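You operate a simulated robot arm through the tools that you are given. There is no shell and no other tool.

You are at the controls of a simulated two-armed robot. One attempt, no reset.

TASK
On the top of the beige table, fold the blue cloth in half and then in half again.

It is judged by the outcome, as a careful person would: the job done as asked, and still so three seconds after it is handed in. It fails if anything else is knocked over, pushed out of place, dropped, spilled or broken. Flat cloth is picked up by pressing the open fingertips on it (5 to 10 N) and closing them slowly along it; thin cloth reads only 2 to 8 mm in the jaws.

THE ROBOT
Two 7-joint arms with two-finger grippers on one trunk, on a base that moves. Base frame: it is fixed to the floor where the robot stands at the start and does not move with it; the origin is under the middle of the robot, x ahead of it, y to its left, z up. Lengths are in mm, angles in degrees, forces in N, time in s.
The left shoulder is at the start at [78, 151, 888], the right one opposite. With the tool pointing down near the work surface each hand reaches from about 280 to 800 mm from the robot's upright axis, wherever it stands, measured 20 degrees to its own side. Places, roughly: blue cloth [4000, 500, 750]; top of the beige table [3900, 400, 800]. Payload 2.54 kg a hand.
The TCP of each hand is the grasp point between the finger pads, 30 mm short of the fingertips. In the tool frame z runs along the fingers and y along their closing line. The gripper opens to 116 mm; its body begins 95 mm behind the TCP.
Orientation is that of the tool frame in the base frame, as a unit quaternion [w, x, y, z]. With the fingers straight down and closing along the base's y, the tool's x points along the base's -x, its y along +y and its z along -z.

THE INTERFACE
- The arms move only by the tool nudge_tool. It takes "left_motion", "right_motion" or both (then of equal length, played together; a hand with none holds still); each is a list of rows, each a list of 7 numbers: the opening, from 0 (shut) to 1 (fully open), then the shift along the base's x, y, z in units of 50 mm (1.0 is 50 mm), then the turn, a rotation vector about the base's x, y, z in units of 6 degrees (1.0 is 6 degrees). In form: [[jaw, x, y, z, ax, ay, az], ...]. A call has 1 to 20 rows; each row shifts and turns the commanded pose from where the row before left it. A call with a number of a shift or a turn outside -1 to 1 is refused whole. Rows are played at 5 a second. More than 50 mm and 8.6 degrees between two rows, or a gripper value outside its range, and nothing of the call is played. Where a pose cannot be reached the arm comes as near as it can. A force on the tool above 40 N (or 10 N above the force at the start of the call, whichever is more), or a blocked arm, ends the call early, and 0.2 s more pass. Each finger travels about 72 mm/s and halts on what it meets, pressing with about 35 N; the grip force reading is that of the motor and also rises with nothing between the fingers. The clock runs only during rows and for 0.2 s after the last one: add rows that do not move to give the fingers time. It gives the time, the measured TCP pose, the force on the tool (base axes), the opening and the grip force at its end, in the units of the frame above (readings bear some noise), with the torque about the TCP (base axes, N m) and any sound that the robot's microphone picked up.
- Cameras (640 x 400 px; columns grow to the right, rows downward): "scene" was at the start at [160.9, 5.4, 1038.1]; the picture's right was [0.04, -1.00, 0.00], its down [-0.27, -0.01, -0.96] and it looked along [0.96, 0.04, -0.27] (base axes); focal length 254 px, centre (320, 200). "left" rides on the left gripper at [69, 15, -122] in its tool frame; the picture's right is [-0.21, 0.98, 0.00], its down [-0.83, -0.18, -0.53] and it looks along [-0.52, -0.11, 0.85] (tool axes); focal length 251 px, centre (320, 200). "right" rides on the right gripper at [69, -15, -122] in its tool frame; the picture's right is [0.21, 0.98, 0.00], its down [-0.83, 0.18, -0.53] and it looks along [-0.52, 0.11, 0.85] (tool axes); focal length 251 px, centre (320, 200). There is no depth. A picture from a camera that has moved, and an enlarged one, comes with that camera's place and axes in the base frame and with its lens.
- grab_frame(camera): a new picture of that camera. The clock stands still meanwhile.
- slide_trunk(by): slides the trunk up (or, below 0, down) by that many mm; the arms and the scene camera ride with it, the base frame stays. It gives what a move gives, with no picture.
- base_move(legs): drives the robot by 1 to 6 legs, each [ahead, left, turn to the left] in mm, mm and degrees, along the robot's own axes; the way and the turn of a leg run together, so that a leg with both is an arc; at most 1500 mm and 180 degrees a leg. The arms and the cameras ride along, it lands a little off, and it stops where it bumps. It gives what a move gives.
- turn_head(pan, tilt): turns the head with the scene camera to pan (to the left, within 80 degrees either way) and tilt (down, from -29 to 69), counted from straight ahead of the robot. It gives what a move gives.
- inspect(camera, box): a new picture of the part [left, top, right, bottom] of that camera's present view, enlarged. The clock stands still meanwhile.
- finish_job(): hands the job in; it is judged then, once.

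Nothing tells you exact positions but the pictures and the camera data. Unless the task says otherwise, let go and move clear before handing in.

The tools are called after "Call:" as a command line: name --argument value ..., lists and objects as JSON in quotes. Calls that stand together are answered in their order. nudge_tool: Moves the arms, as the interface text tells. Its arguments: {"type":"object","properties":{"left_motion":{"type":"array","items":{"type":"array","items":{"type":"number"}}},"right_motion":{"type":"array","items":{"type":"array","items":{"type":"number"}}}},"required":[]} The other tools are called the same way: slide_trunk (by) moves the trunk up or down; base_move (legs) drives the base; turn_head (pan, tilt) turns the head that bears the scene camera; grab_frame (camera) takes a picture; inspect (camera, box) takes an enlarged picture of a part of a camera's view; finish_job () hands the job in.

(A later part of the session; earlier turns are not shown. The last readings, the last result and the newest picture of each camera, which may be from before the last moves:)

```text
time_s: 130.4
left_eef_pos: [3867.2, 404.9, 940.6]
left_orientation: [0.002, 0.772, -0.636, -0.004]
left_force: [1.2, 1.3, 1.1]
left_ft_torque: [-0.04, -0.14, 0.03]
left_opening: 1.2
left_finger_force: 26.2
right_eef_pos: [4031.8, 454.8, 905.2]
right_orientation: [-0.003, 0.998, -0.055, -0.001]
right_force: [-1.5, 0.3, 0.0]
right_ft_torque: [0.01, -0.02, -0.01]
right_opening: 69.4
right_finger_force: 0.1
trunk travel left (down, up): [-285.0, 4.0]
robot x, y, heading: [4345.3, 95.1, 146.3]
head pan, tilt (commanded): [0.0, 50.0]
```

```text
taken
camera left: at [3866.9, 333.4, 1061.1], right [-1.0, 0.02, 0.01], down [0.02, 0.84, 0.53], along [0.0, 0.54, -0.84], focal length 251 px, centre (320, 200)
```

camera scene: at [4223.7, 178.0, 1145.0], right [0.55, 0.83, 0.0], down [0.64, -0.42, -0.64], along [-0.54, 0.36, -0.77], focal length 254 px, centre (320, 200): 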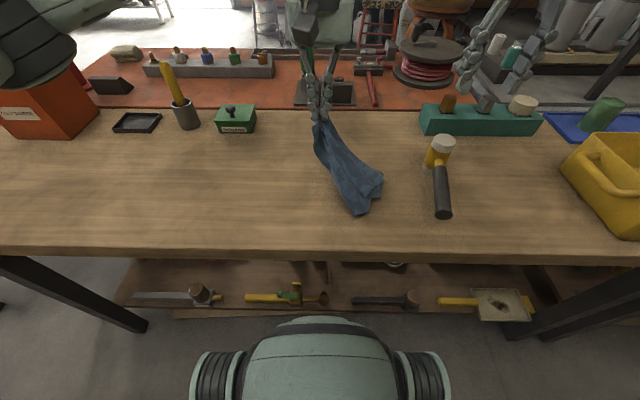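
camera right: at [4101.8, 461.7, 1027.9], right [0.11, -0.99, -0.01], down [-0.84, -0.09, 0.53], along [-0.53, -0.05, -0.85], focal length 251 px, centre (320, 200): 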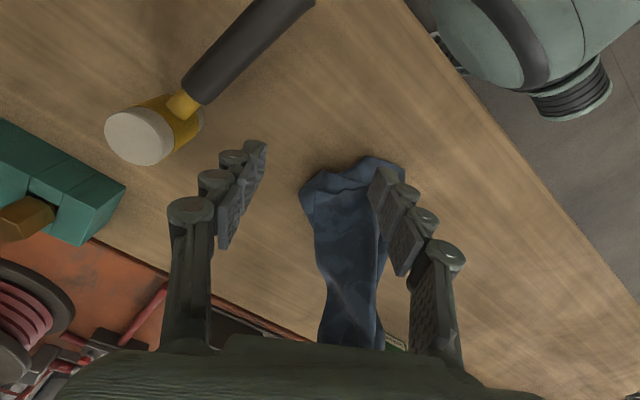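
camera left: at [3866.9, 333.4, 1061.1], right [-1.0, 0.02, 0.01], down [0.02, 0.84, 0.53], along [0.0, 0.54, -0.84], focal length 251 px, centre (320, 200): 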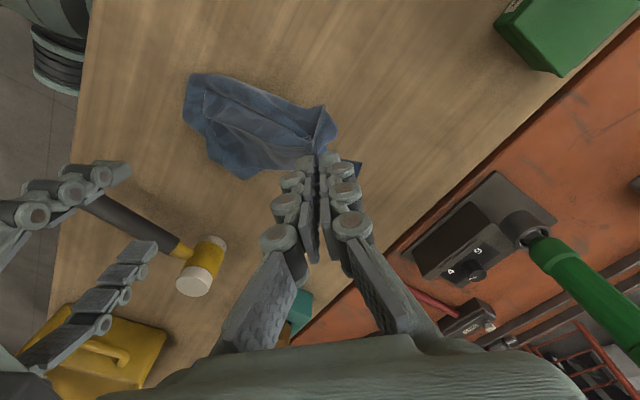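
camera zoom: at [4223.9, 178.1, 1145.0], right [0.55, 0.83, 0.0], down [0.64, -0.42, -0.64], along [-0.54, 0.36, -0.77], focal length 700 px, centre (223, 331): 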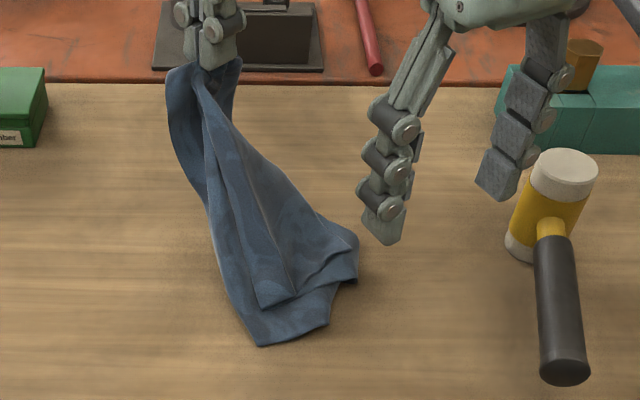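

Call:
inspect --camera "left" --box '[160, 50, 380, 200]'

Call:
inspect --camera "scene" --box '[315, 105, 375, 210]'

Call:
inspect --camera "right" --box '[280, 140, 420, 360]'

```text
2.67 times, centred on (270, 125) of left
camera zoom: at [3866.9, 333.4, 1061.1], right [-1.0, 0.02, 0.01], down [0.02, 0.84, 0.53], along [0.0, 0.54, -0.84], focal length 670 px, centre (453, 400)
```

zoom: 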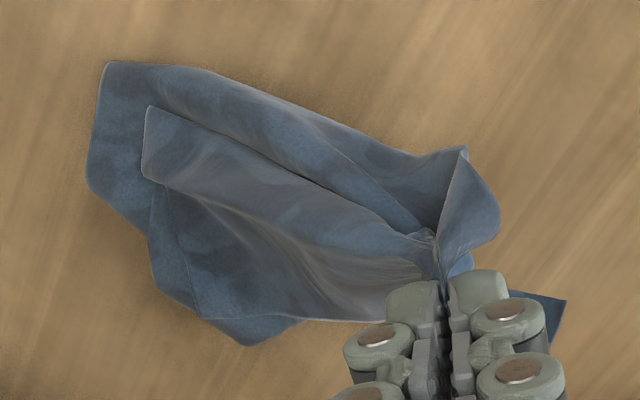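

```text
3.81 times, centred on (345, 158) of scene
camera zoom: at [4223.9, 178.1, 1145.0], right [0.55, 0.83, 0.0], down [0.64, -0.42, -0.64], along [-0.54, 0.36, -0.77], focal length 966 px, centre (225, 362)
```

zoom: 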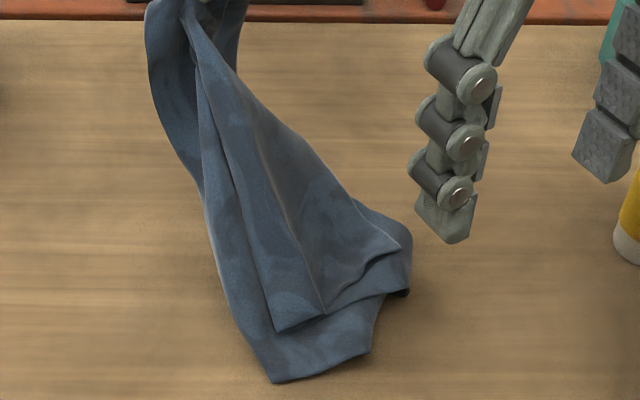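

```text
1.82 times, centred on (350, 250) of right
camera zoom: at [4101.8, 461.7, 1027.9], right [0.11, -0.99, -0.01], down [-0.84, -0.09, 0.53], along [-0.53, -0.05, -0.85], focal length 457 px, centre (266, 109)
```

zoom: 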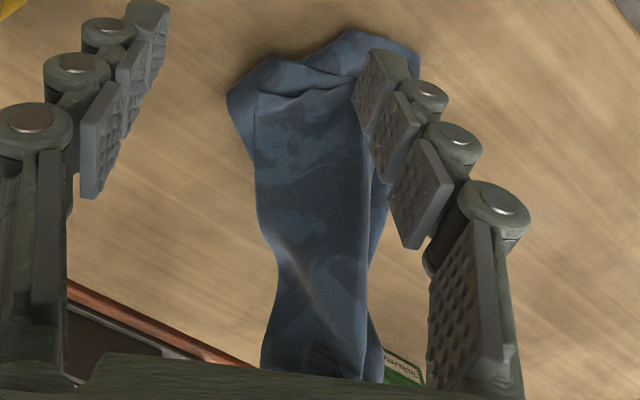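

FR is at about (3976,373,795) with the hem rising toward the left hand. The hands would be too close if both vertical, so I'll tilt the right hand 28° (palm toward me), and bring it to a pre-grasp point just short of the hem.

Call:
nudge_tool --right_motion '[[0.6, -0.06, -0.15, 0.1, 0, 0, -0.75], [0.5, -0.06, -0.15, 0.1, 0, 0, -0.75], [0.4, -0.12, -0.3, 0, 0.519, 0.776, 0], [0.35, -0.12, -0.3, 0, 0.519, 0.776, 0], [0.32, -0.14, -0.3, -0.14, 0.519, 0.776, 0], [0.32, -0.14, -0.35, -0.3, 0.519, 0.776, 0], [0.32, -0.158, -0.348, -0.3, 0.519, 0.776, 0], [0.32, 0, 0, 0, 0, 0, 0]]'

Call:
grab_frame --camera "right"

Call:
inspect --camera "scene" --box '[290, 80, 420, 225]'

Call:
inspect --camera "left" --box '[140, 30, 380, 200]'

```text
time_s: 132.2
left_eef_pos: [3867.0, 405.0, 941.3]
left_orientation: [0.002, 0.772, -0.636, -0.004]
left_force: [0.9, 0.1, 0.7]
left_ft_torque: [0.03, -0.02, 0.01]
left_opening: 5.1
left_finger_force: 30.8
right_eef_pos: [3992.3, 359.9, 878.0]
right_orientation: [-0.109, 0.961, -0.131, -0.218]
right_force: [0.5, 0.2, -0.2]
right_ft_torque: [-0.01, -0.04, 0.01]
right_opening: 37.1
right_finger_force: 0.0
trunk travel left (down, up): [-285.0, 4.0]
robot x, y, heading: [4344.6, 95.4, 146.5]
head pan, tilt (commanded): [0.0, 50.0]
```

```text
taken
camera right: at [4104.1, 328.3, 957.2], right [-0.1, -0.96, -0.24], down [-0.56, -0.15, 0.81], along [-0.82, 0.22, -0.53], focal length 251 px, centre (320, 200)
```

right: 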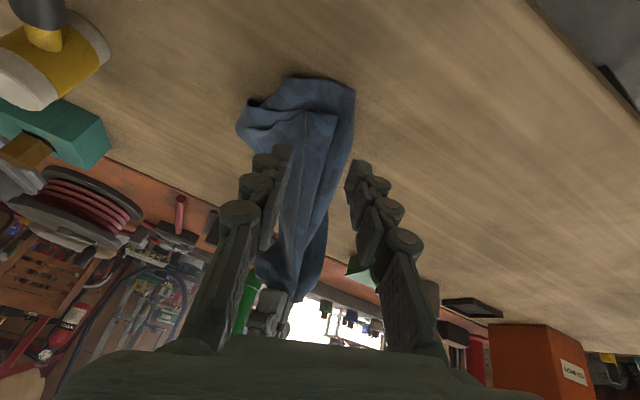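

```text
2.76 times, centred on (355, 152) of scene
camera zoom: at [4223.9, 178.1, 1145.0], right [0.55, 0.83, 0.0], down [0.64, -0.42, -0.64], along [-0.54, 0.36, -0.77], focal length 700 px, centre (223, 331)
```

zoom: 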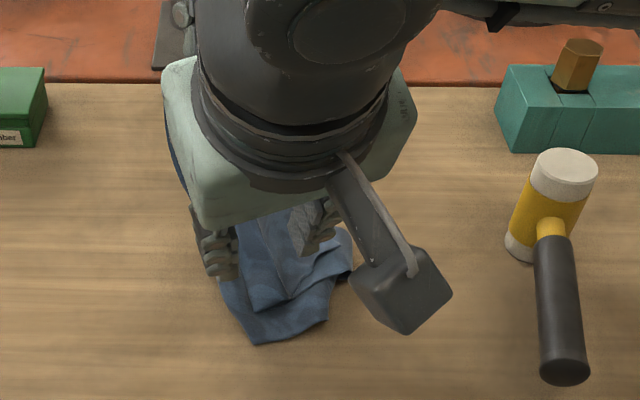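

```text
2.35 times, centred on (260, 115) of left
camera zoom: at [3867.0, 333.5, 1061.2], right [-1.0, 0.02, 0.01], down [0.02, 0.84, 0.54], along [0.0, 0.54, -0.84], focal length 592 px, centre (461, 400)
```

zoom: 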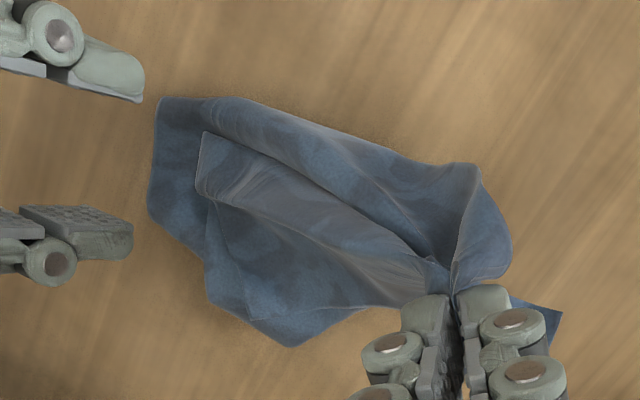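

From the left camera I can see the FR strip's end, about 25 mm wide, lying on top. I'll narrow the right fingers to ~24 mm and bring them down onto this strip just behind FR, then pinch with a very light press so only this loose top layer gathers.

Call:
nudge_tool --right_motion '[[0.24, -0.15, 0.13, -0.2, 0, 0, 0], [0.21, -0.15, 0.13, -0.3, 0, 0, 0], [0.21, -0.134, 0.138, -0.3, 0, 0, 0], [0.21, 0, 0, 0, 0, 0, 0]]'

Call:
inspect --camera "left" --box '[140, 30, 380, 200]'

Call:
inspect --camera "right" --box '[200, 50, 440, 250]'

```text
time_s: 133.2
left_eef_pos: [3867.6, 403.5, 939.8]
left_orientation: [0.002, 0.772, -0.635, -0.004]
left_force: [-0.1, 0.0, -3.1]
left_ft_torque: [0.03, 0.03, 0.03]
left_opening: 5.9
left_finger_force: 39.1
right_eef_pos: [3970.6, 381.2, 838.2]
right_orientation: [-0.109, 0.961, -0.13, -0.217]
right_force: [-0.3, 0.1, 0.5]
right_ft_torque: [0.02, -0.01, 0.03]
right_opening: 24.2
right_finger_force: 0.1
trunk travel left (down, up): [-285.0, 4.0]
robot x, y, heading: [4345.3, 93.4, 146.3]
head pan, tilt (commanded): [0.0, 50.0]
```

```text
2.35 times, centred on (260, 115) of left
camera zoom: at [3867.0, 333.4, 1061.2], right [-1.0, 0.02, 0.01], down [0.02, 0.84, 0.54], along [0.0, 0.54, -0.84], focal length 592 px, centre (461, 400)
```

zoom: 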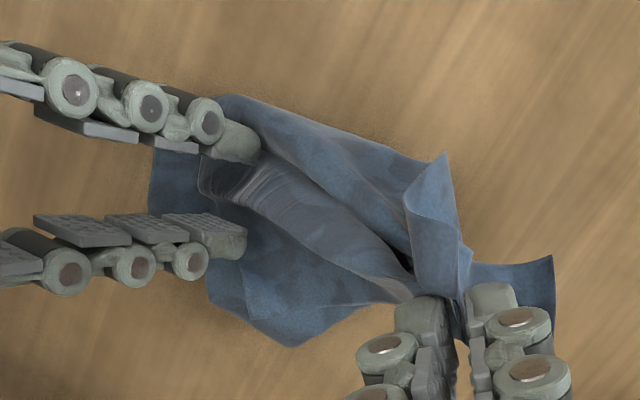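

```text
2.00 times, centred on (320, 150) of right
camera zoom: at [4082.3, 348.6, 917.5], right [-0.1, -0.96, -0.24], down [-0.57, -0.15, 0.81], along [-0.82, 0.22, -0.53], focal length 503 px, centre (320, 300)
```

zoom: 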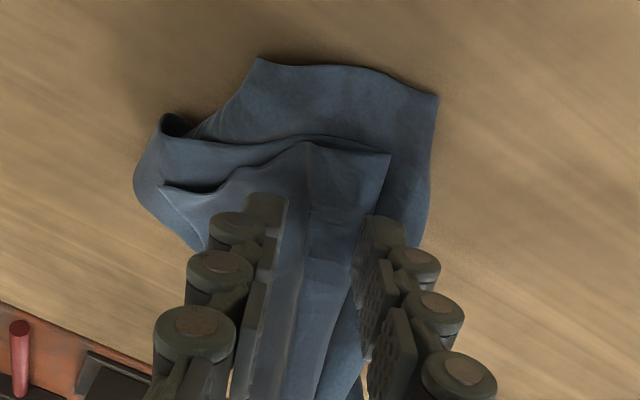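

The fingers straddle a raised ridge of the strip right behind FR. I'll lower another 11 mm and close gently.

Call:
nudge_tool --right_motion '[[0.21, 0, 0, -0.12, 0, 0, 0], [0.21, 0, 0, -0.1, 0, 0, 0], [0.21, 0, 0, 0, 0, 0, 0]]'

Call:
nudge_tool --right_motion '[[0.19, 0, 0, 0, 0, 0, 0], [0.17, 0, 0, 0, 0, 0, 0], [0.15, 0, 0, 0, 0, 0, 0], [0.13, 0, 0, 0, 0, 0, 0], [0.11, 0, 0, 0, 0, 0, 0], [0.09, 0, 0, 0, 0, 0, 0], [0.07, 0, 0, 0, 0, 0, 0], [0.05, 0, 0, 0, 0, 0, 0], [0.03, 0, 0, 0, 0, 0, 0], [0.0, 0, 0, 0, 0, 0, 0], [0.0, 0, 0, 0, 0, 0, 0]]'

Call:
inspect --camera "left" --box '[140, 30, 380, 200]'

Call:
inspect --camera "right" --box '[200, 50, 440, 250]'

```text
time_s: 134.0
left_eef_pos: [3867.0, 405.7, 939.4]
left_orientation: [0.003, 0.772, -0.635, -0.004]
left_force: [-1.4, -0.4, 2.9]
left_ft_torque: [0.0, -0.01, 0.01]
left_opening: 0.3
left_finger_force: 25.7
right_eef_pos: [3971.5, 381.3, 827.9]
right_orientation: [-0.108, 0.961, -0.13, -0.217]
right_force: [0.1, 0.2, 0.3]
right_ft_torque: [0.01, 0.01, -0.01]
right_opening: 24.4
right_finger_force: 0.0
trunk travel left (down, up): [-285.0, 4.0]
robot x, y, heading: [4344.9, 100.1, 146.2]
head pan, tilt (commanded): [0.0, 50.0]
```

```text
time_s: 136.4
left_eef_pos: [3866.6, 404.5, 939.4]
left_orientation: [0.003, 0.772, -0.636, -0.004]
left_force: [-0.2, -0.1, -0.3]
left_ft_torque: [-0.02, 0.01, 0.02]
left_opening: 0.2
left_finger_force: 28.7
right_eef_pos: [3970.8, 380.1, 827.4]
right_orientation: [-0.108, 0.961, -0.129, -0.217]
right_force: [-0.1, -0.5, -0.1]
right_ft_torque: [0.04, -0.01, 0.02]
right_opening: 0.8
right_finger_force: 30.7
trunk travel left (down, up): [-285.0, 4.0]
robot x, y, heading: [4346.6, 94.5, 146.2]
head pan, tilt (commanded): [0.0, 50.0]
```

```text
2.35 times, centred on (260, 115) of left
camera zoom: at [3866.9, 333.5, 1061.1], right [-1.0, 0.02, 0.01], down [0.02, 0.84, 0.54], along [0.0, 0.54, -0.84], focal length 592 px, centre (461, 400)
```

zoom: 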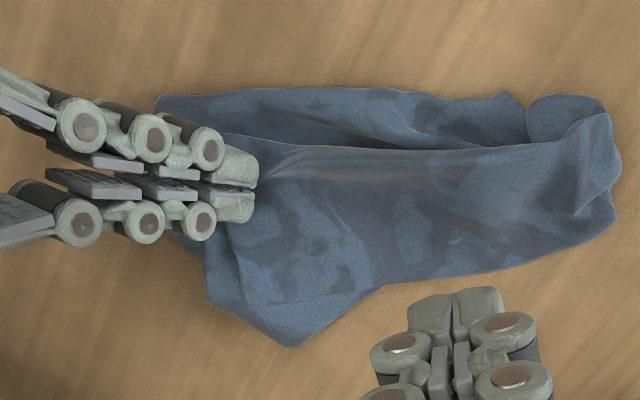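

```text
2.00 times, centred on (320, 150) of right
camera zoom: at [4082.6, 348.3, 906.8], right [-0.1, -0.96, -0.24], down [-0.57, -0.15, 0.81], along [-0.82, 0.22, -0.53], focal length 503 px, centre (320, 300)
```

zoom: 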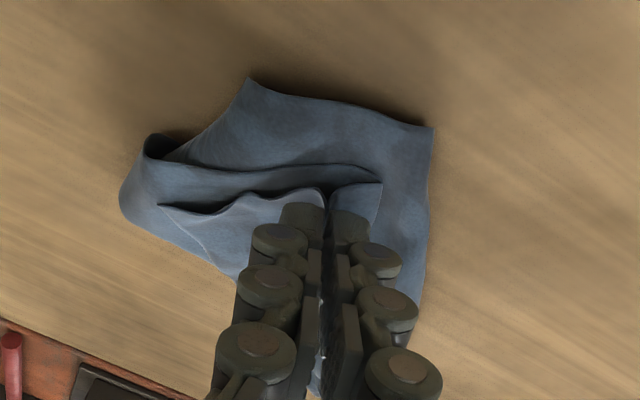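

The left pinch slipped out, but the cloth is now lying stretched out with its far edge running from the right hand to its far end. I'll test whether the right hand holds FR by lifting slightly, and move the left hand up for a better view.

Call:
nudge_tool --left_motion '[[0.3, 0, 0, 0.4, 0, 0, 0], [0.3, -0.2, -0.3, 0.4, 0, 0, 0], [0.3, -0.2, -0.3, 0.4, 0, 0, 0], [0.3, -0.2, -0.3, 0.2, 0, 0, 0], [0.3, 0, 0, 0, 0, 0, 0]]' --right_motion '[[0, 0, 0, 0.15, 0, 0, 0], [0, 0, 0, 0.15, 0, 0, 0], [0, 0, 0, 0.2, 0, 0, 0], [0, 0, 0, 0, 0, 0, 0], [0, 0, 0, 0, 0, 0, 0]]'

Call:
grab_frame --camera "scene"

Call:
grab_frame --camera "left"

Call:
inspect --camera "right" --box '[200, 50, 440, 250]'

```text
time_s: 137.6
left_eef_pos: [3836.5, 360.0, 1011.5]
left_orientation: [0.002, 0.772, -0.635, -0.004]
left_force: [0.6, 0.2, 0.5]
left_ft_torque: [-0.03, -0.02, 0.03]
left_opening: 34.8
left_finger_force: 0.0
right_eef_pos: [3971.3, 380.0, 850.9]
right_orientation: [-0.109, 0.961, -0.131, -0.217]
right_force: [0.4, 0.7, -0.9]
right_ft_torque: [-0.01, 0.01, -0.01]
right_opening: 1.0
right_finger_force: 30.6
trunk travel left (down, up): [-285.0, 4.0]
robot x, y, heading: [4346.8, 98.5, 146.1]
head pan, tilt (commanded): [0.0, 50.0]
```

```text
taken
camera scene: at [4223.9, 178.2, 1145.0], right [0.55, 0.83, 0.0], down [0.64, -0.42, -0.64], along [-0.54, 0.36, -0.77], focal length 254 px, centre (320, 200)
```

scene: 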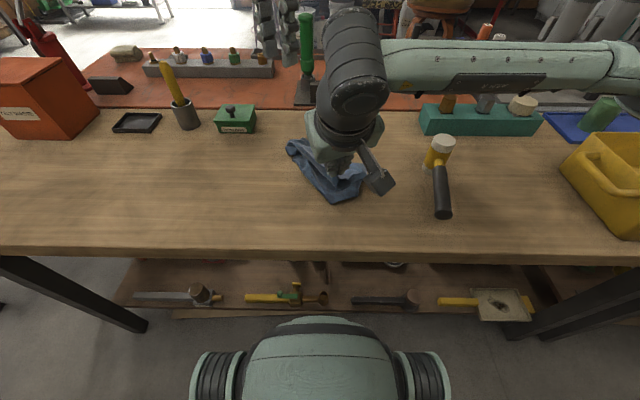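

```text
taken
camera left: at [3838.1, 288.8, 1131.7], right [-1.0, 0.02, 0.01], down [0.02, 0.84, 0.54], along [0.0, 0.54, -0.84], focal length 251 px, centre (320, 200)
```

left: 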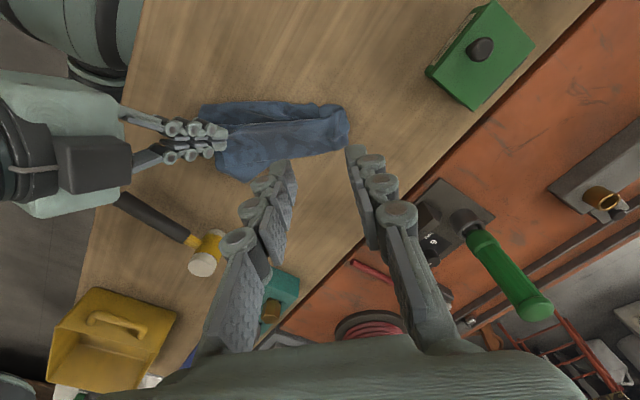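

```text
2.00 times, centred on (320, 150) of right
camera zoom: at [4082.6, 348.0, 931.4], right [-0.1, -0.96, -0.24], down [-0.57, -0.15, 0.81], along [-0.82, 0.22, -0.53], focal length 503 px, centre (320, 300)
```

zoom: 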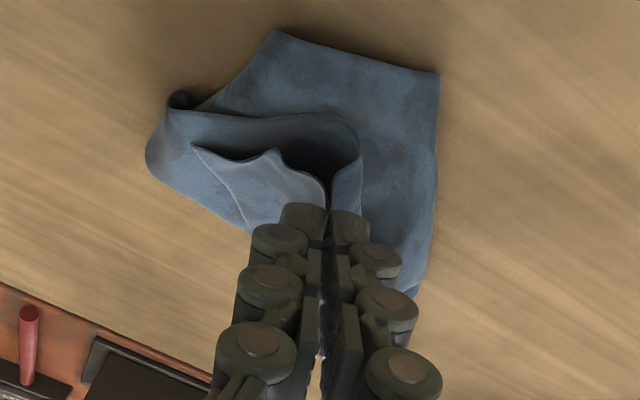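

Call:
inspect --camera "left" --box '[180, 80, 380, 200]'

Call:
inspect --camera "scene" --box '[270, 110, 400, 215]'

```text
3.20 times, centred on (280, 140) of left
camera zoom: at [3838.1, 288.8, 1131.7], right [-1.0, 0.02, 0.01], down [0.02, 0.84, 0.54], along [0.0, 0.54, -0.84], focal length 805 px, centre (448, 392)
```

zoom: 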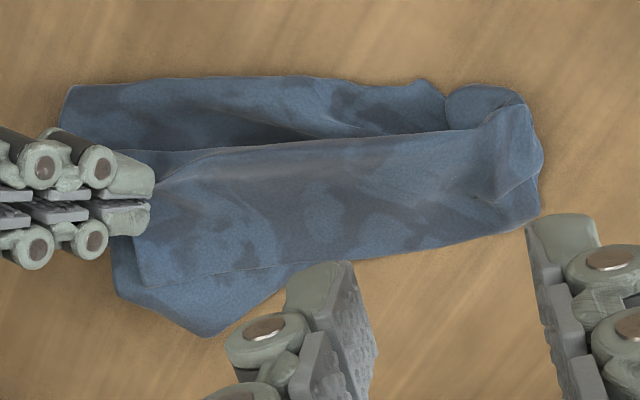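

```text
3.81 times, centred on (335, 162) of scene
camera zoom: at [4223.9, 178.2, 1145.0], right [0.55, 0.83, 0.0], down [0.64, -0.42, -0.64], along [-0.54, 0.36, -0.77], focal length 966 px, centre (263, 343)
```

zoom: 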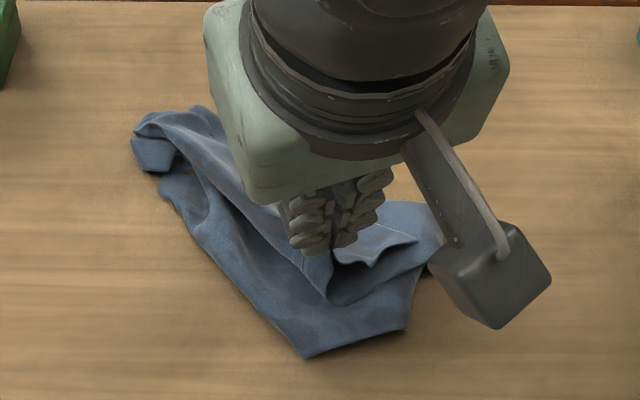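

Call:
inspect --camera "left" --box '[290, 90, 370, 160]'

Call:
inspect --camera "scene" --box '[275, 125, 345, 190]'

```text
5.71 times, centred on (330, 125) of left
camera zoom: at [3838.1, 288.8, 1131.7], right [-1.0, 0.02, 0.01], down [0.02, 0.84, 0.54], along [0.0, 0.54, -0.84], focal length 1437 px, centre (263, 629)
```

zoom: 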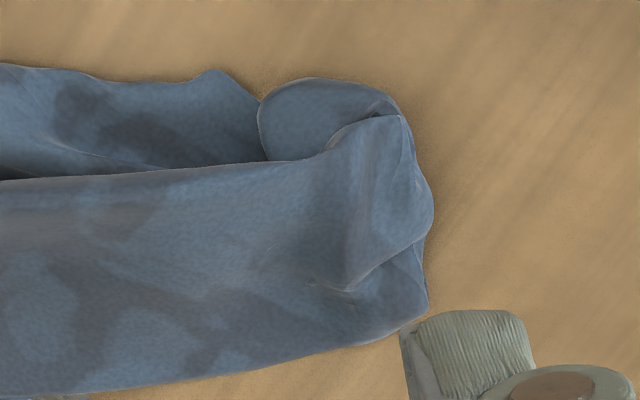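

```text
6.15 times, centred on (310, 158) of scene
camera zoom: at [4223.9, 178.2, 1145.0], right [0.55, 0.83, 0.0], down [0.64, -0.42, -0.64], along [-0.54, 0.36, -0.77], focal length 1561 px, centre (382, 462)
```

zoom: 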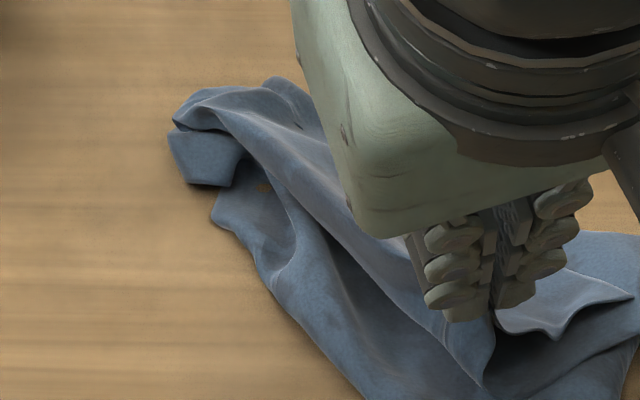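

The hem runs straight from the right hand to FL. I'll raise the right hand 50 mm to lift the hem clear, and turn the left hand back to zero yaw above the hem near FL.

Call:
nudge_tool --left_motion '[[0.35, 0.04, 0.05, -0.2, 0, 0, 1], [0.35, 0.04, 0.05, -0.2, 0, 0, 1], [0.35, 0.04, 0.05, -0.3, 0, 0, 1], [0.35, 0.04, 0.05, -0.3, 0, 0, 1], [0.35, 0.04, 0.05, -0.3, 0, 0, 1], [0.35, 0.04, 0.05, -0.3, 0, 0, 1], [0.35, 0, 0, -0.2, 0, 0, 1], [0.35, 0, 0, 0, 0, 0, 0.5], [0.35, 0, 0, 0, 0, 0, 0]]' --right_motion '[[0, 0, 0, 0.2, 0, 0, 0], [0, 0, 0, 0.2, 0, 0, 0], [0, 0, 0, 0.2, 0, 0, 0], [0, 0, 0, 0.2, 0, 0, 0], [0, 0, 0, 0.2, 0, 0, 0], [0, 0, 0, 0, 0, 0, 0], [0, 0, 0, 0, 0, 0, 0], [0, 0, 0, 0, 0, 0, 0], [0, 0, 0, 0, 0, 0, 0]]'

Call:
grab_frame --camera "left"

Call:
grab_frame --camera "right"

Call:
grab_frame --camera "scene"

```text
time_s: 139.6
left_eef_pos: [3850.0, 374.5, 921.2]
left_orientation: [0.004, 0.957, -0.291, -0.002]
left_force: [0.3, 0.0, -0.6]
left_ft_torque: [0.01, -0.01, 0.02]
left_opening: 40.8
left_finger_force: 0.1
right_eef_pos: [3969.3, 381.0, 901.4]
right_orientation: [-0.109, 0.961, -0.13, -0.218]
right_force: [-0.5, 0.4, 0.2]
right_ft_torque: [-0.03, 0.03, 0.01]
right_opening: 0.9
right_finger_force: 30.3
trunk travel left (down, up): [-285.0, 4.0]
robot x, y, heading: [4346.3, 97.6, 146.3]
head pan, tilt (commanded): [0.0, 50.0]
```

```text
taken
camera left: at [3899.6, 323.9, 1042.2], right [-0.72, -0.69, 0.01], down [-0.58, 0.61, 0.53], along [-0.38, 0.38, -0.84], focal length 251 px, centre (320, 200)
```

left: 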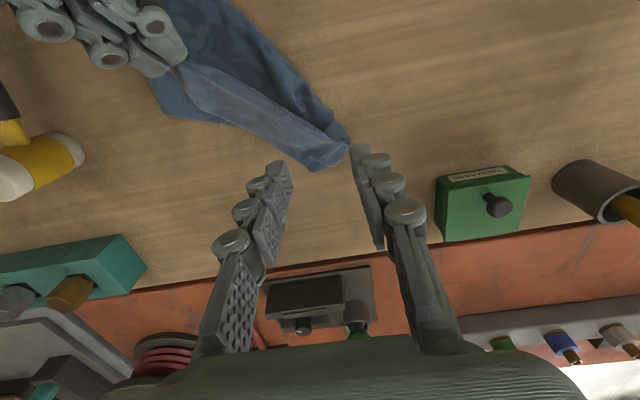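

```text
taken
camera right: at [4081.6, 348.6, 981.1], right [-0.1, -0.96, -0.24], down [-0.57, -0.15, 0.81], along [-0.82, 0.22, -0.53], focal length 251 px, centre (320, 200)
```

right: 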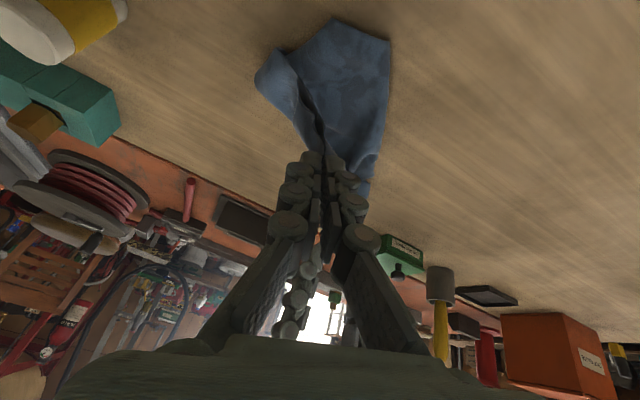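

```text
taken
camera scene: at [4223.8, 178.1, 1145.0], right [0.55, 0.83, 0.0], down [0.64, -0.42, -0.64], along [-0.54, 0.36, -0.77], focal length 254 px, centre (320, 200)
```

scene: 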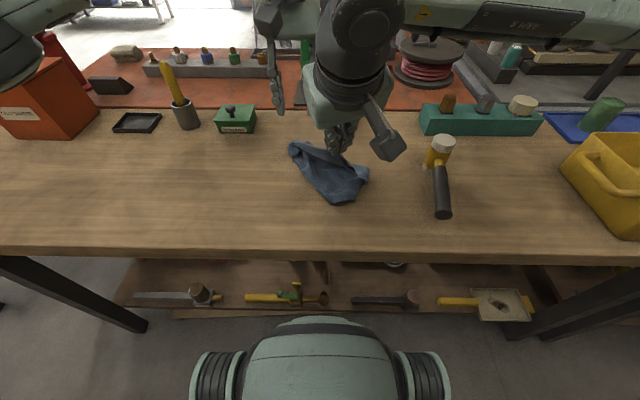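

Call:
inspect --camera "left" --box '[140, 0, 380, 180]'

Call:
inspect --camera "right" --box '[230, 10, 430, 210]'

Call:
inspect --camera "scene" --box '[275, 110, 395, 215]'

```text
2.22 times, centred on (260, 90) of left
camera zoom: at [3899.6, 323.9, 1042.2], right [-0.72, -0.69, 0.01], down [-0.58, 0.61, 0.53], along [-0.38, 0.38, -0.84], focal length 559 px, centre (453, 444)
```

zoom: 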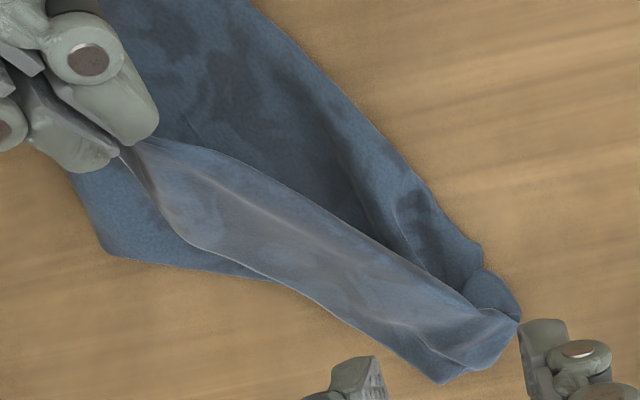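

```text
2.00 times, centred on (330, 110) of right
camera zoom: at [4081.6, 348.6, 981.1], right [-0.1, -0.96, -0.24], down [-0.57, -0.15, 0.81], along [-0.82, 0.22, -0.53], focal length 503 px, centre (300, 380)
```

zoom: 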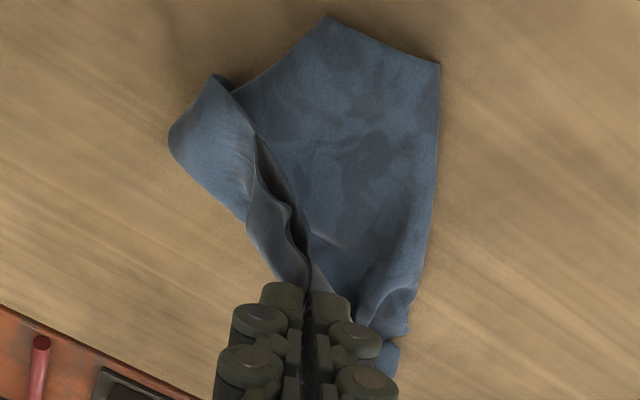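

```text
3.81 times, centred on (335, 162) of scene
camera zoom: at [4223.8, 178.1, 1145.0], right [0.55, 0.83, 0.0], down [0.64, -0.42, -0.64], along [-0.54, 0.36, -0.77], focal length 966 px, centre (263, 343)
```

zoom: 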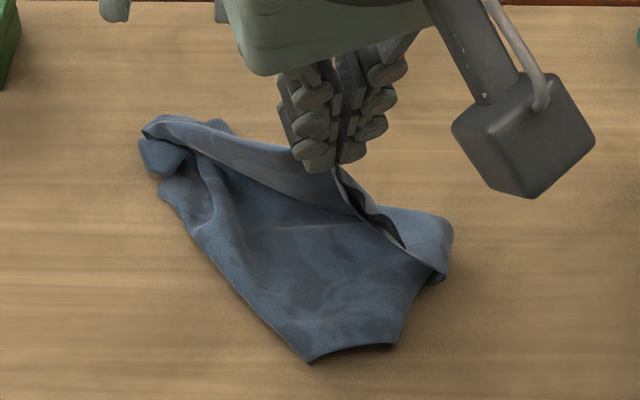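

Raising shows the cloth opening into a larger sheet with the right hand holding a flap's edge. I'll lift a bit more and look again before laying this flap away from me.

Call:
nudge_tool --left_motion '[[0.35, -0.3, -0.3, 0.5, 0, 0, 0], [0.35, -0.3, -0.3, 0.3, 0, 0, 0], [0.35, -0.3, -0.3, 0, 0, 0, 0], [0.35, 0, 0, 0, 0, 0, 0], [0.35, 0, 0, 0, 0, 0, 0]]' --right_motion '[[0, -0.15, 0.1, 0.25, 0, 0, 0], [0, -0.15, 0.1, 0.25, 0, 0, 0], [0, -0.15, 0.1, 0.25, 0, 0, 0], [0, -0.15, 0.1, 0.25, 0, 0, 0], [0, 0, 0, 0, 0, 0, 0]]'

Call:
inspect --camera "scene" --box '[265, 90, 405, 215]'

Call:
grab_frame --camera "left"

Call:
inspect --camera "right" --box '[220, 0, 440, 210]'

```text
time_s: 140.8
left_eef_pos: [3804.2, 329.0, 961.6]
left_orientation: [0.004, 0.957, -0.291, -0.004]
left_force: [-0.4, -0.1, 0.0]
left_ft_torque: [-0.02, -0.02, 0.02]
left_opening: 40.6
left_finger_force: 0.0
right_eef_pos: [3940.7, 400.3, 951.4]
right_orientation: [-0.109, 0.961, -0.13, -0.216]
right_force: [0.2, -0.1, 0.0]
right_ft_torque: [-0.02, 0.02, 0.0]
right_opening: 0.9
right_finger_force: 30.7
trunk travel left (down, up): [-285.0, 4.0]
robot x, y, heading: [4342.9, 97.7, 146.3]
head pan, tilt (commanded): [0.0, 50.0]
```

```text
3.20 times, centred on (335, 152) of scene
camera zoom: at [4223.8, 178.1, 1145.0], right [0.55, 0.83, 0.0], down [0.64, -0.42, -0.64], along [-0.54, 0.36, -0.77], focal length 812 px, centre (272, 352)
```

zoom: 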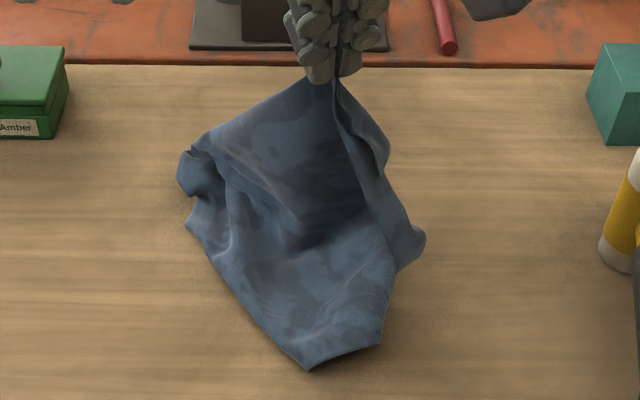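

```text
taken
camera left: at [3854.4, 278.4, 1082.1], right [-0.72, -0.69, 0.01], down [-0.58, 0.61, 0.54], along [-0.38, 0.38, -0.84], focal length 251 px, centre (320, 200)
```

left: 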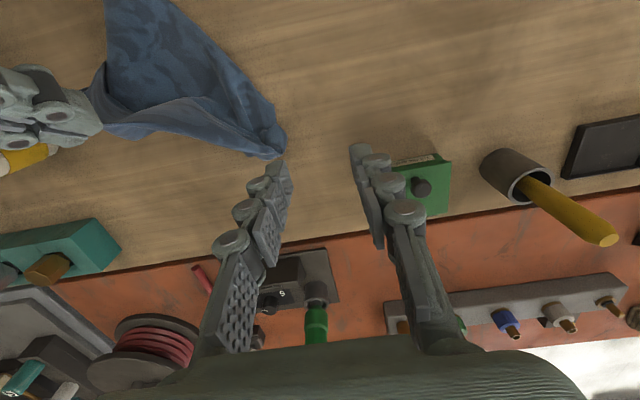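

```text
1.90 times, centred on (330, 105) of right
camera zoom: at [4051.5, 368.3, 1030.8], right [-0.1, -0.96, -0.24], down [-0.57, -0.15, 0.81], along [-0.82, 0.22, -0.53], focal length 479 px, centre (301, 381)
```

zoom: 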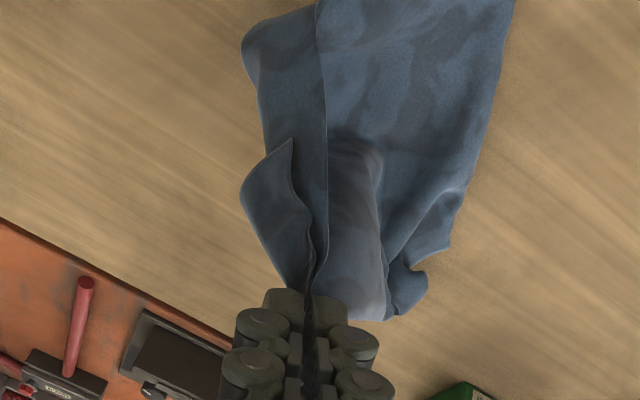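

Now it's clear: the right hand holds the cloth near FR and the sheet hangs open like a tent, FL crumpled on the left, the near corner in front. I'll lay FR out to the far right while lowering, which should pull the far edge straight.

Call:
nudge_tool --right_motion '[[0, -0.052, 0.199, 0, 0, 0, 0], [0, -0.052, 0.199, -0.1, 0, 0, 0], [0, -0.052, 0.199, -0.19, 0, 0, 0], [0, -0.052, 0.199, -0.19, 0, 0, 0], [0, -0.052, 0.199, -0.19, 0, 0, 0], [0, -0.052, 0.199, -0.19, 0, 0, 0], [0, -0.052, 0.199, -0.19, 0, 0, 0], [0, -0.052, 0.199, -0.19, 0, 0, 0], [0, -0.052, 0.199, -0.19, 0, 0, 0], [0, -0.052, 0.199, -0.19, 0, 0, 0], [0, 0, 0, 0, 0, 0, 0]]'

Call:
inspect --camera "scene" --box '[265, 90, 425, 215]'

Call:
grab_frame --camera "left"

Call:
inspect --camera "right" --box '[220, 0, 440, 210]'

```text
time_s: 143.2
left_eef_pos: [3804.2, 329.7, 960.9]
left_orientation: [0.004, 0.957, -0.291, -0.003]
left_force: [0.3, -0.2, 0.5]
left_ft_torque: [0.01, 0.0, -0.02]
left_opening: 40.6
left_finger_force: 0.1
right_eef_pos: [3914.2, 500.4, 869.8]
right_orientation: [-0.108, 0.961, -0.13, -0.218]
right_force: [-0.8, 0.2, 0.0]
right_ft_torque: [-0.02, -0.01, 0.02]
right_opening: 1.1
right_finger_force: 30.2
trunk travel left (down, up): [-285.0, 4.0]
robot x, y, heading: [4346.3, 99.3, 146.2]
head pan, tilt (commanded): [0.0, 50.0]
```

```text
3.20 times, centred on (345, 152) of scene
camera zoom: at [4223.9, 178.1, 1145.0], right [0.55, 0.83, 0.0], down [0.64, -0.42, -0.64], along [-0.54, 0.36, -0.77], focal length 812 px, centre (240, 352)
```

zoom: 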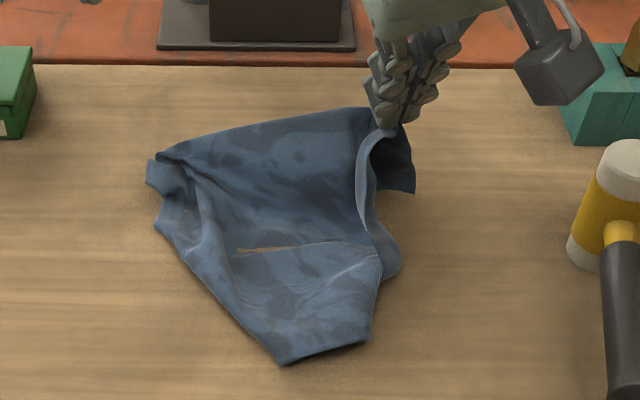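

```text
taken
camera left: at [3854.6, 278.5, 1082.0], right [-0.72, -0.69, 0.01], down [-0.58, 0.61, 0.54], along [-0.38, 0.38, -0.84], focal length 251 px, centre (320, 200)
```

left: 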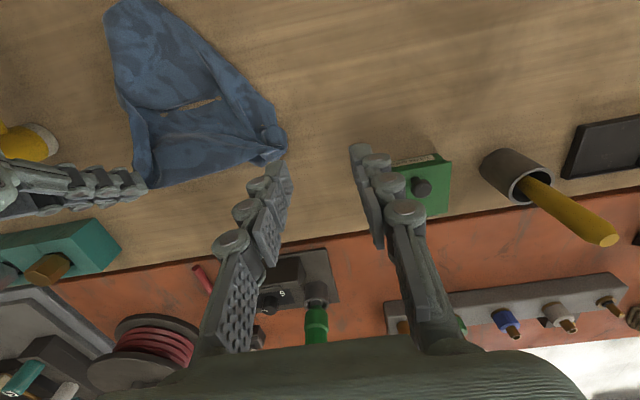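

```text
1.90 times, centred on (330, 105) of right
camera zoom: at [4025.7, 468.3, 951.1], right [-0.1, -0.96, -0.24], down [-0.57, -0.15, 0.81], along [-0.82, 0.22, -0.53], focal length 479 px, centre (301, 381)
```

zoom: 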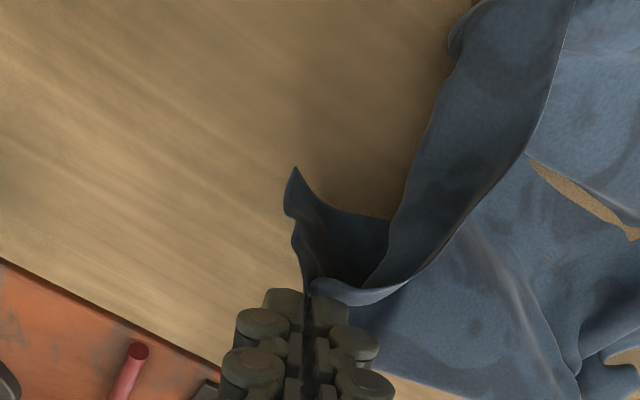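

The cloth is spreading nicely and the far edge is now straight. I'll lower FR to the table, slightly further out, then release.

Call:
nudge_tool --right_motion '[[0, -0.049, 0.071, -0.22, 0, 0, 0], [0, -0.049, 0.071, -0.22, 0, 0, 0], [0, -0.049, 0.071, -0.22, 0, 0, 0], [0, -0.049, 0.071, -0.22, 0, 0, 0], [0, -0.049, 0.071, -0.15, 0, 0, 0], [0, 0, 0, 0, 0, 0, 0]]'

Call:
inspect --camera "scene" --box '[265, 90, 425, 215]'

Call:
inspect --camera "right" --box '[220, 0, 540, 210]'

```text
time_s: 144.6
left_eef_pos: [3804.4, 329.4, 961.9]
left_orientation: [0.004, 0.957, -0.292, -0.003]
left_force: [-0.7, -0.3, 0.6]
left_ft_torque: [0.01, 0.01, 0.0]
left_opening: 40.7
left_finger_force: 0.1
right_eef_pos: [3902.2, 517.5, 819.7]
right_orientation: [-0.109, 0.961, -0.13, -0.217]
right_force: [0.7, -0.3, -0.4]
right_ft_torque: [-0.01, -0.01, 0.02]
right_opening: 0.8
right_finger_force: 30.7
trunk travel left (down, up): [-285.0, 4.0]
robot x, y, heading: [4344.5, 96.5, 146.0]
head pan, tilt (commanded): [0.0, 50.0]
```

```text
3.20 times, centred on (345, 152) of scene
camera zoom: at [4223.9, 178.1, 1145.0], right [0.55, 0.83, 0.0], down [0.64, -0.42, -0.64], along [-0.54, 0.36, -0.77], focal length 812 px, centre (240, 352)
```

zoom: 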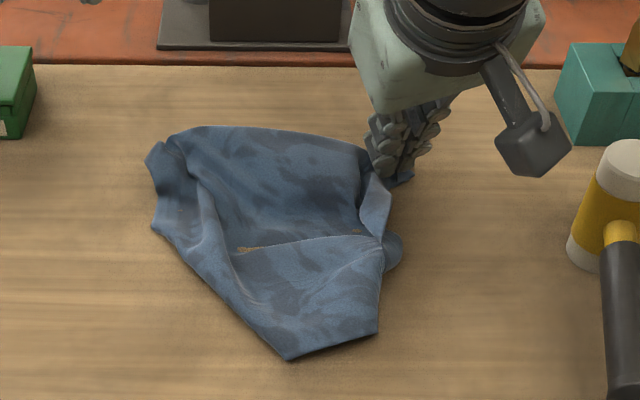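

```text
1.90 times, centred on (380, 105) of right
camera zoom: at [4013.8, 486.0, 898.1], right [-0.1, -0.96, -0.24], down [-0.57, -0.15, 0.81], along [-0.82, 0.22, -0.53], focal length 479 px, centre (206, 381)
```

zoom: 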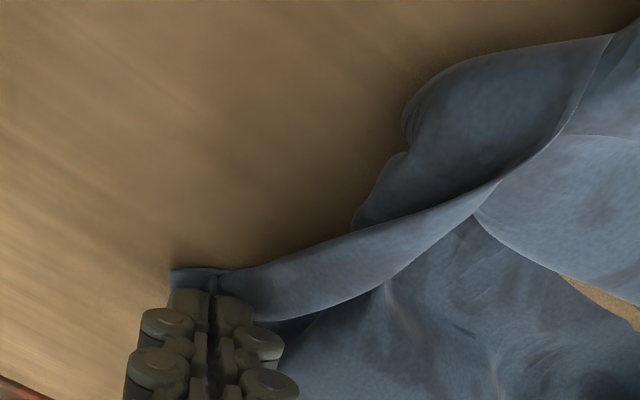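

I'll release the right hand, raise it clear and look at the whole cloth.

Call:
nudge_tool --right_motion '[[0.1, 0, 0, 0, 0, 0, 0], [0.25, 0, 0, 0, 0, 0, 0], [0.35, 0, 0, 0, 0, 0, 0], [0.35, 0.1, 0.1, 0.3, 0, 0, 0], [0.35, 0.1, 0.2, 0.6, 0, 0, 0], [0.35, 0.1, 0.3, 0.6, 0, 0, 0], [0.35, 0.1, 0.4, 0.6, 0, 0, 0], [0.35, 0.1, 0.4, 0.6, 0, 0, 0], [0.35, 0, 0, 0, 0, 0, 0]]'

Call:
inspect --camera "scene" --box '[265, 100, 409, 210]'

Call:
grab_frame --camera "right"

Call:
grab_frame --camera "left"

```text
time_s: 146.6
left_eef_pos: [3804.2, 328.8, 961.7]
left_orientation: [0.003, 0.956, -0.292, -0.003]
left_force: [0.5, 0.5, -0.6]
left_ft_torque: [-0.04, -0.04, -0.01]
left_opening: 40.7
left_finger_force: 0.2
right_eef_pos: [3926.8, 588.1, 953.1]
right_orientation: [-0.108, 0.961, -0.13, -0.218]
right_force: [-0.1, -0.2, 0.0]
right_ft_torque: [0.01, 0.02, 0.04]
right_opening: 40.6
right_finger_force: 0.0
trunk travel left (down, up): [-285.0, 4.0]
robot x, y, heading: [4343.1, 96.9, 146.3]
head pan, tilt (commanded): [0.0, 50.0]
```

```text
3.64 times, centred on (337, 155) of scene
camera zoom: at [4223.8, 178.1, 1145.0], right [0.55, 0.83, 0.0], down [0.64, -0.42, -0.64], along [-0.54, 0.36, -0.77], focal length 922 px, centre (258, 364)
```

zoom: 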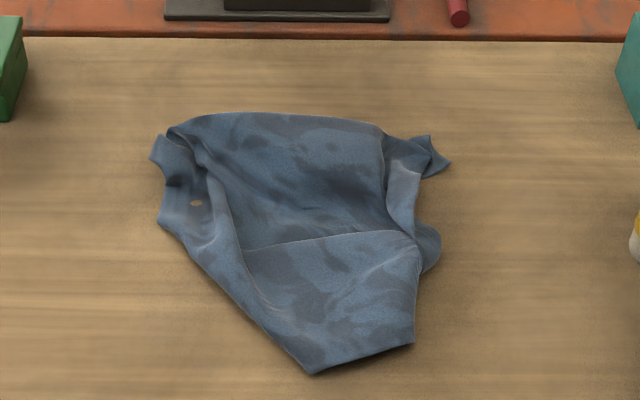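

```text
taken
camera right: at [4039.1, 556.2, 1034.0], right [-0.1, -0.96, -0.24], down [-0.57, -0.15, 0.81], along [-0.82, 0.22, -0.53], focal length 251 px, centre (320, 200)
```

right: 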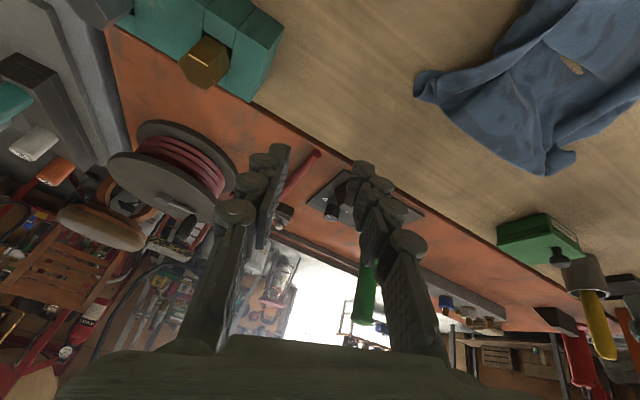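

```text
taken
camera left: at [3854.5, 278.5, 1082.0], right [-0.72, -0.69, 0.01], down [-0.58, 0.61, 0.53], along [-0.38, 0.38, -0.84], focal length 251 px, centre (320, 200)
```

left: 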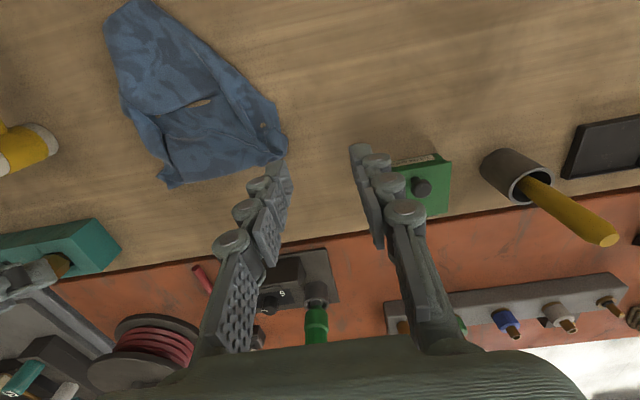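

I'll bring the right hand upright over the near side so its camera looks down on the cloth from close by.

Call:
nudge_tool --right_motion '[[0.35, 0.264, -0.528, 0.0925, -0.519, -0.776, 0], [0.35, 0.264, -0.528, 0.0925, -0.519, -0.776, 0], [0.35, 0.264, -0.528, 0.0925, -0.519, -0.776, 0], [0.35, 0.264, -0.528, 0.0925, -0.519, -0.776, 0], [0.35, 0.264, -0.528, 0.0925, -0.519, -0.776, 0], [0.35, 0.264, -0.528, 0.0925, 0, 0, -1], [0.35, 0.264, -0.528, 0.0925, 0, 0, -1], [0.35, 0.264, -0.528, 0.0925, 0, 0, -1], [0.35, 0, 0, 0, 0, 0, 0]]'

Call:
grab_frame --camera "right"

```text
time_s: 148.6
left_eef_pos: [3805.1, 329.3, 961.3]
left_orientation: [0.003, 0.957, -0.291, -0.003]
left_force: [1.1, -0.1, 0.8]
left_ft_torque: [0.02, 0.03, -0.01]
left_opening: 40.6
left_finger_force: 0.1
right_eef_pos: [4032.2, 376.2, 992.4]
right_orientation: [-0.003, 0.958, -0.287, 0.001]
right_force: [0.7, -0.1, -0.1]
right_ft_torque: [0.01, 0.03, 0.01]
right_opening: 40.4
right_finger_force: 0.0
trunk travel left (down, up): [-285.0, 4.0]
robot x, y, heading: [4348.1, 97.1, 146.2]
head pan, tilt (commanded): [0.0, 50.0]
```

```text
taken
camera right: at [4097.3, 350.5, 1114.3], right [-0.36, -0.93, -0.01], down [-0.79, 0.3, 0.53], along [-0.5, 0.2, -0.85], focal length 251 px, centre (320, 200)
```

right: 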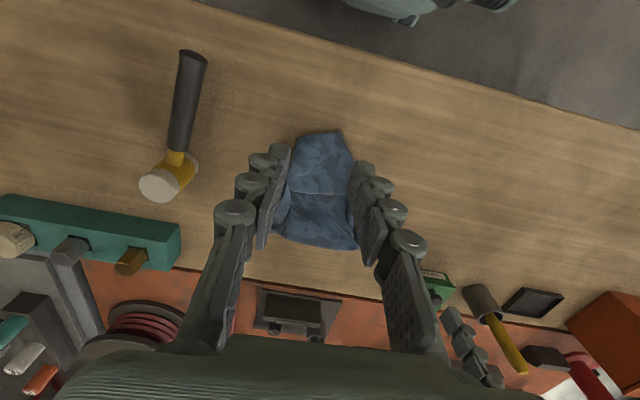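

Call:
nudge_tool --right_motion '[[1.0, 0, 0, 0, 0, 0, 0], [1.0, 0, 0, 0, 0, 0, 0], [1.0, 0, 0, 0, 0, 0, 0], [1.0, 0, 0, 0, 0, 0, 0], [1.0, 0, 0, 0, 0, 0, 0], [1.0, 0, 0, 0, 0, 0, 0]]'

Call:
inspect --camera "right" --box '[240, 110, 400, 260]'

Call:
inspect --camera "scene" --box '[280, 115, 390, 210]'

Call:
inspect --camera "left" --box '[90, 0, 310, 200]'

```text
time_s: 150.0
left_eef_pos: [3803.5, 330.4, 960.8]
left_orientation: [0.003, 0.957, -0.291, -0.002]
left_force: [0.1, -1.1, -0.6]
left_ft_torque: [0.0, 0.01, 0.02]
left_opening: 40.5
left_finger_force: 0.1
right_eef_pos: [4032.0, 376.9, 991.8]
right_orientation: [-0.003, 0.958, -0.286, -0.001]
right_force: [0.2, -0.4, -0.2]
right_ft_torque: [-0.02, 0.02, -0.01]
right_opening: 115.9
right_finger_force: 0.1
trunk travel left (down, up): [-285.0, 4.0]
robot x, y, heading: [4345.3, 96.3, 146.0]
head pan, tilt (commanded): [0.0, 50.0]
```

```text
2.67 times, centred on (320, 185) of right
camera zoom: at [4097.1, 350.7, 1114.2], right [-0.36, -0.93, -0.01], down [-0.79, 0.3, 0.53], along [-0.5, 0.19, -0.85], focal length 670 px, centre (320, 240)
```

zoom: 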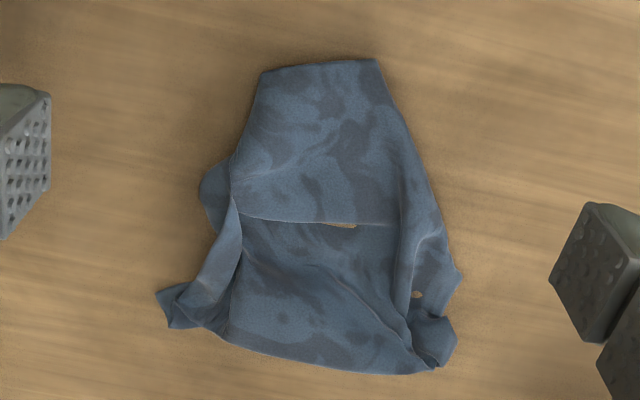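

```text
4.21 times, centred on (335, 162) of scene
camera zoom: at [4223.9, 178.1, 1145.0], right [0.55, 0.83, 0.0], down [0.64, -0.42, -0.64], along [-0.54, 0.36, -0.77], focal length 1068 px, centre (257, 358)
```

zoom: 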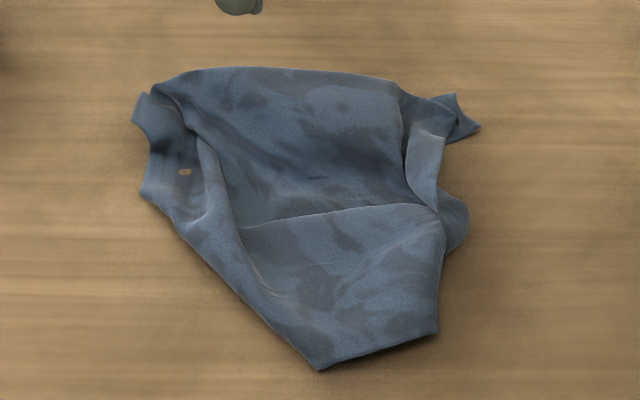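

```text
2.00 times, centred on (200, 100) of left
camera zoom: at [3854.6, 278.5, 1082.0], right [-0.72, -0.69, 0.01], down [-0.58, 0.61, 0.54], along [-0.38, 0.38, -0.84], focal length 503 px, centre (560, 400)
```

zoom: 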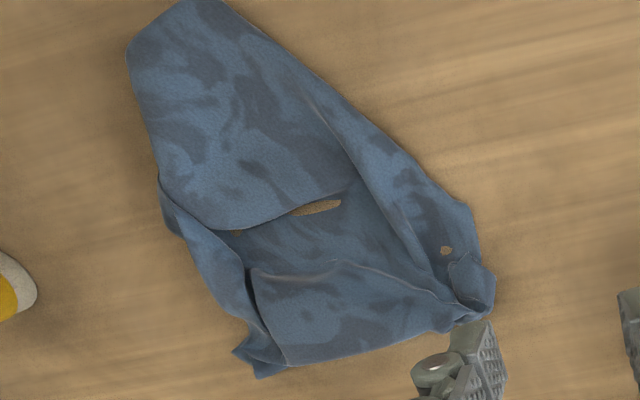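

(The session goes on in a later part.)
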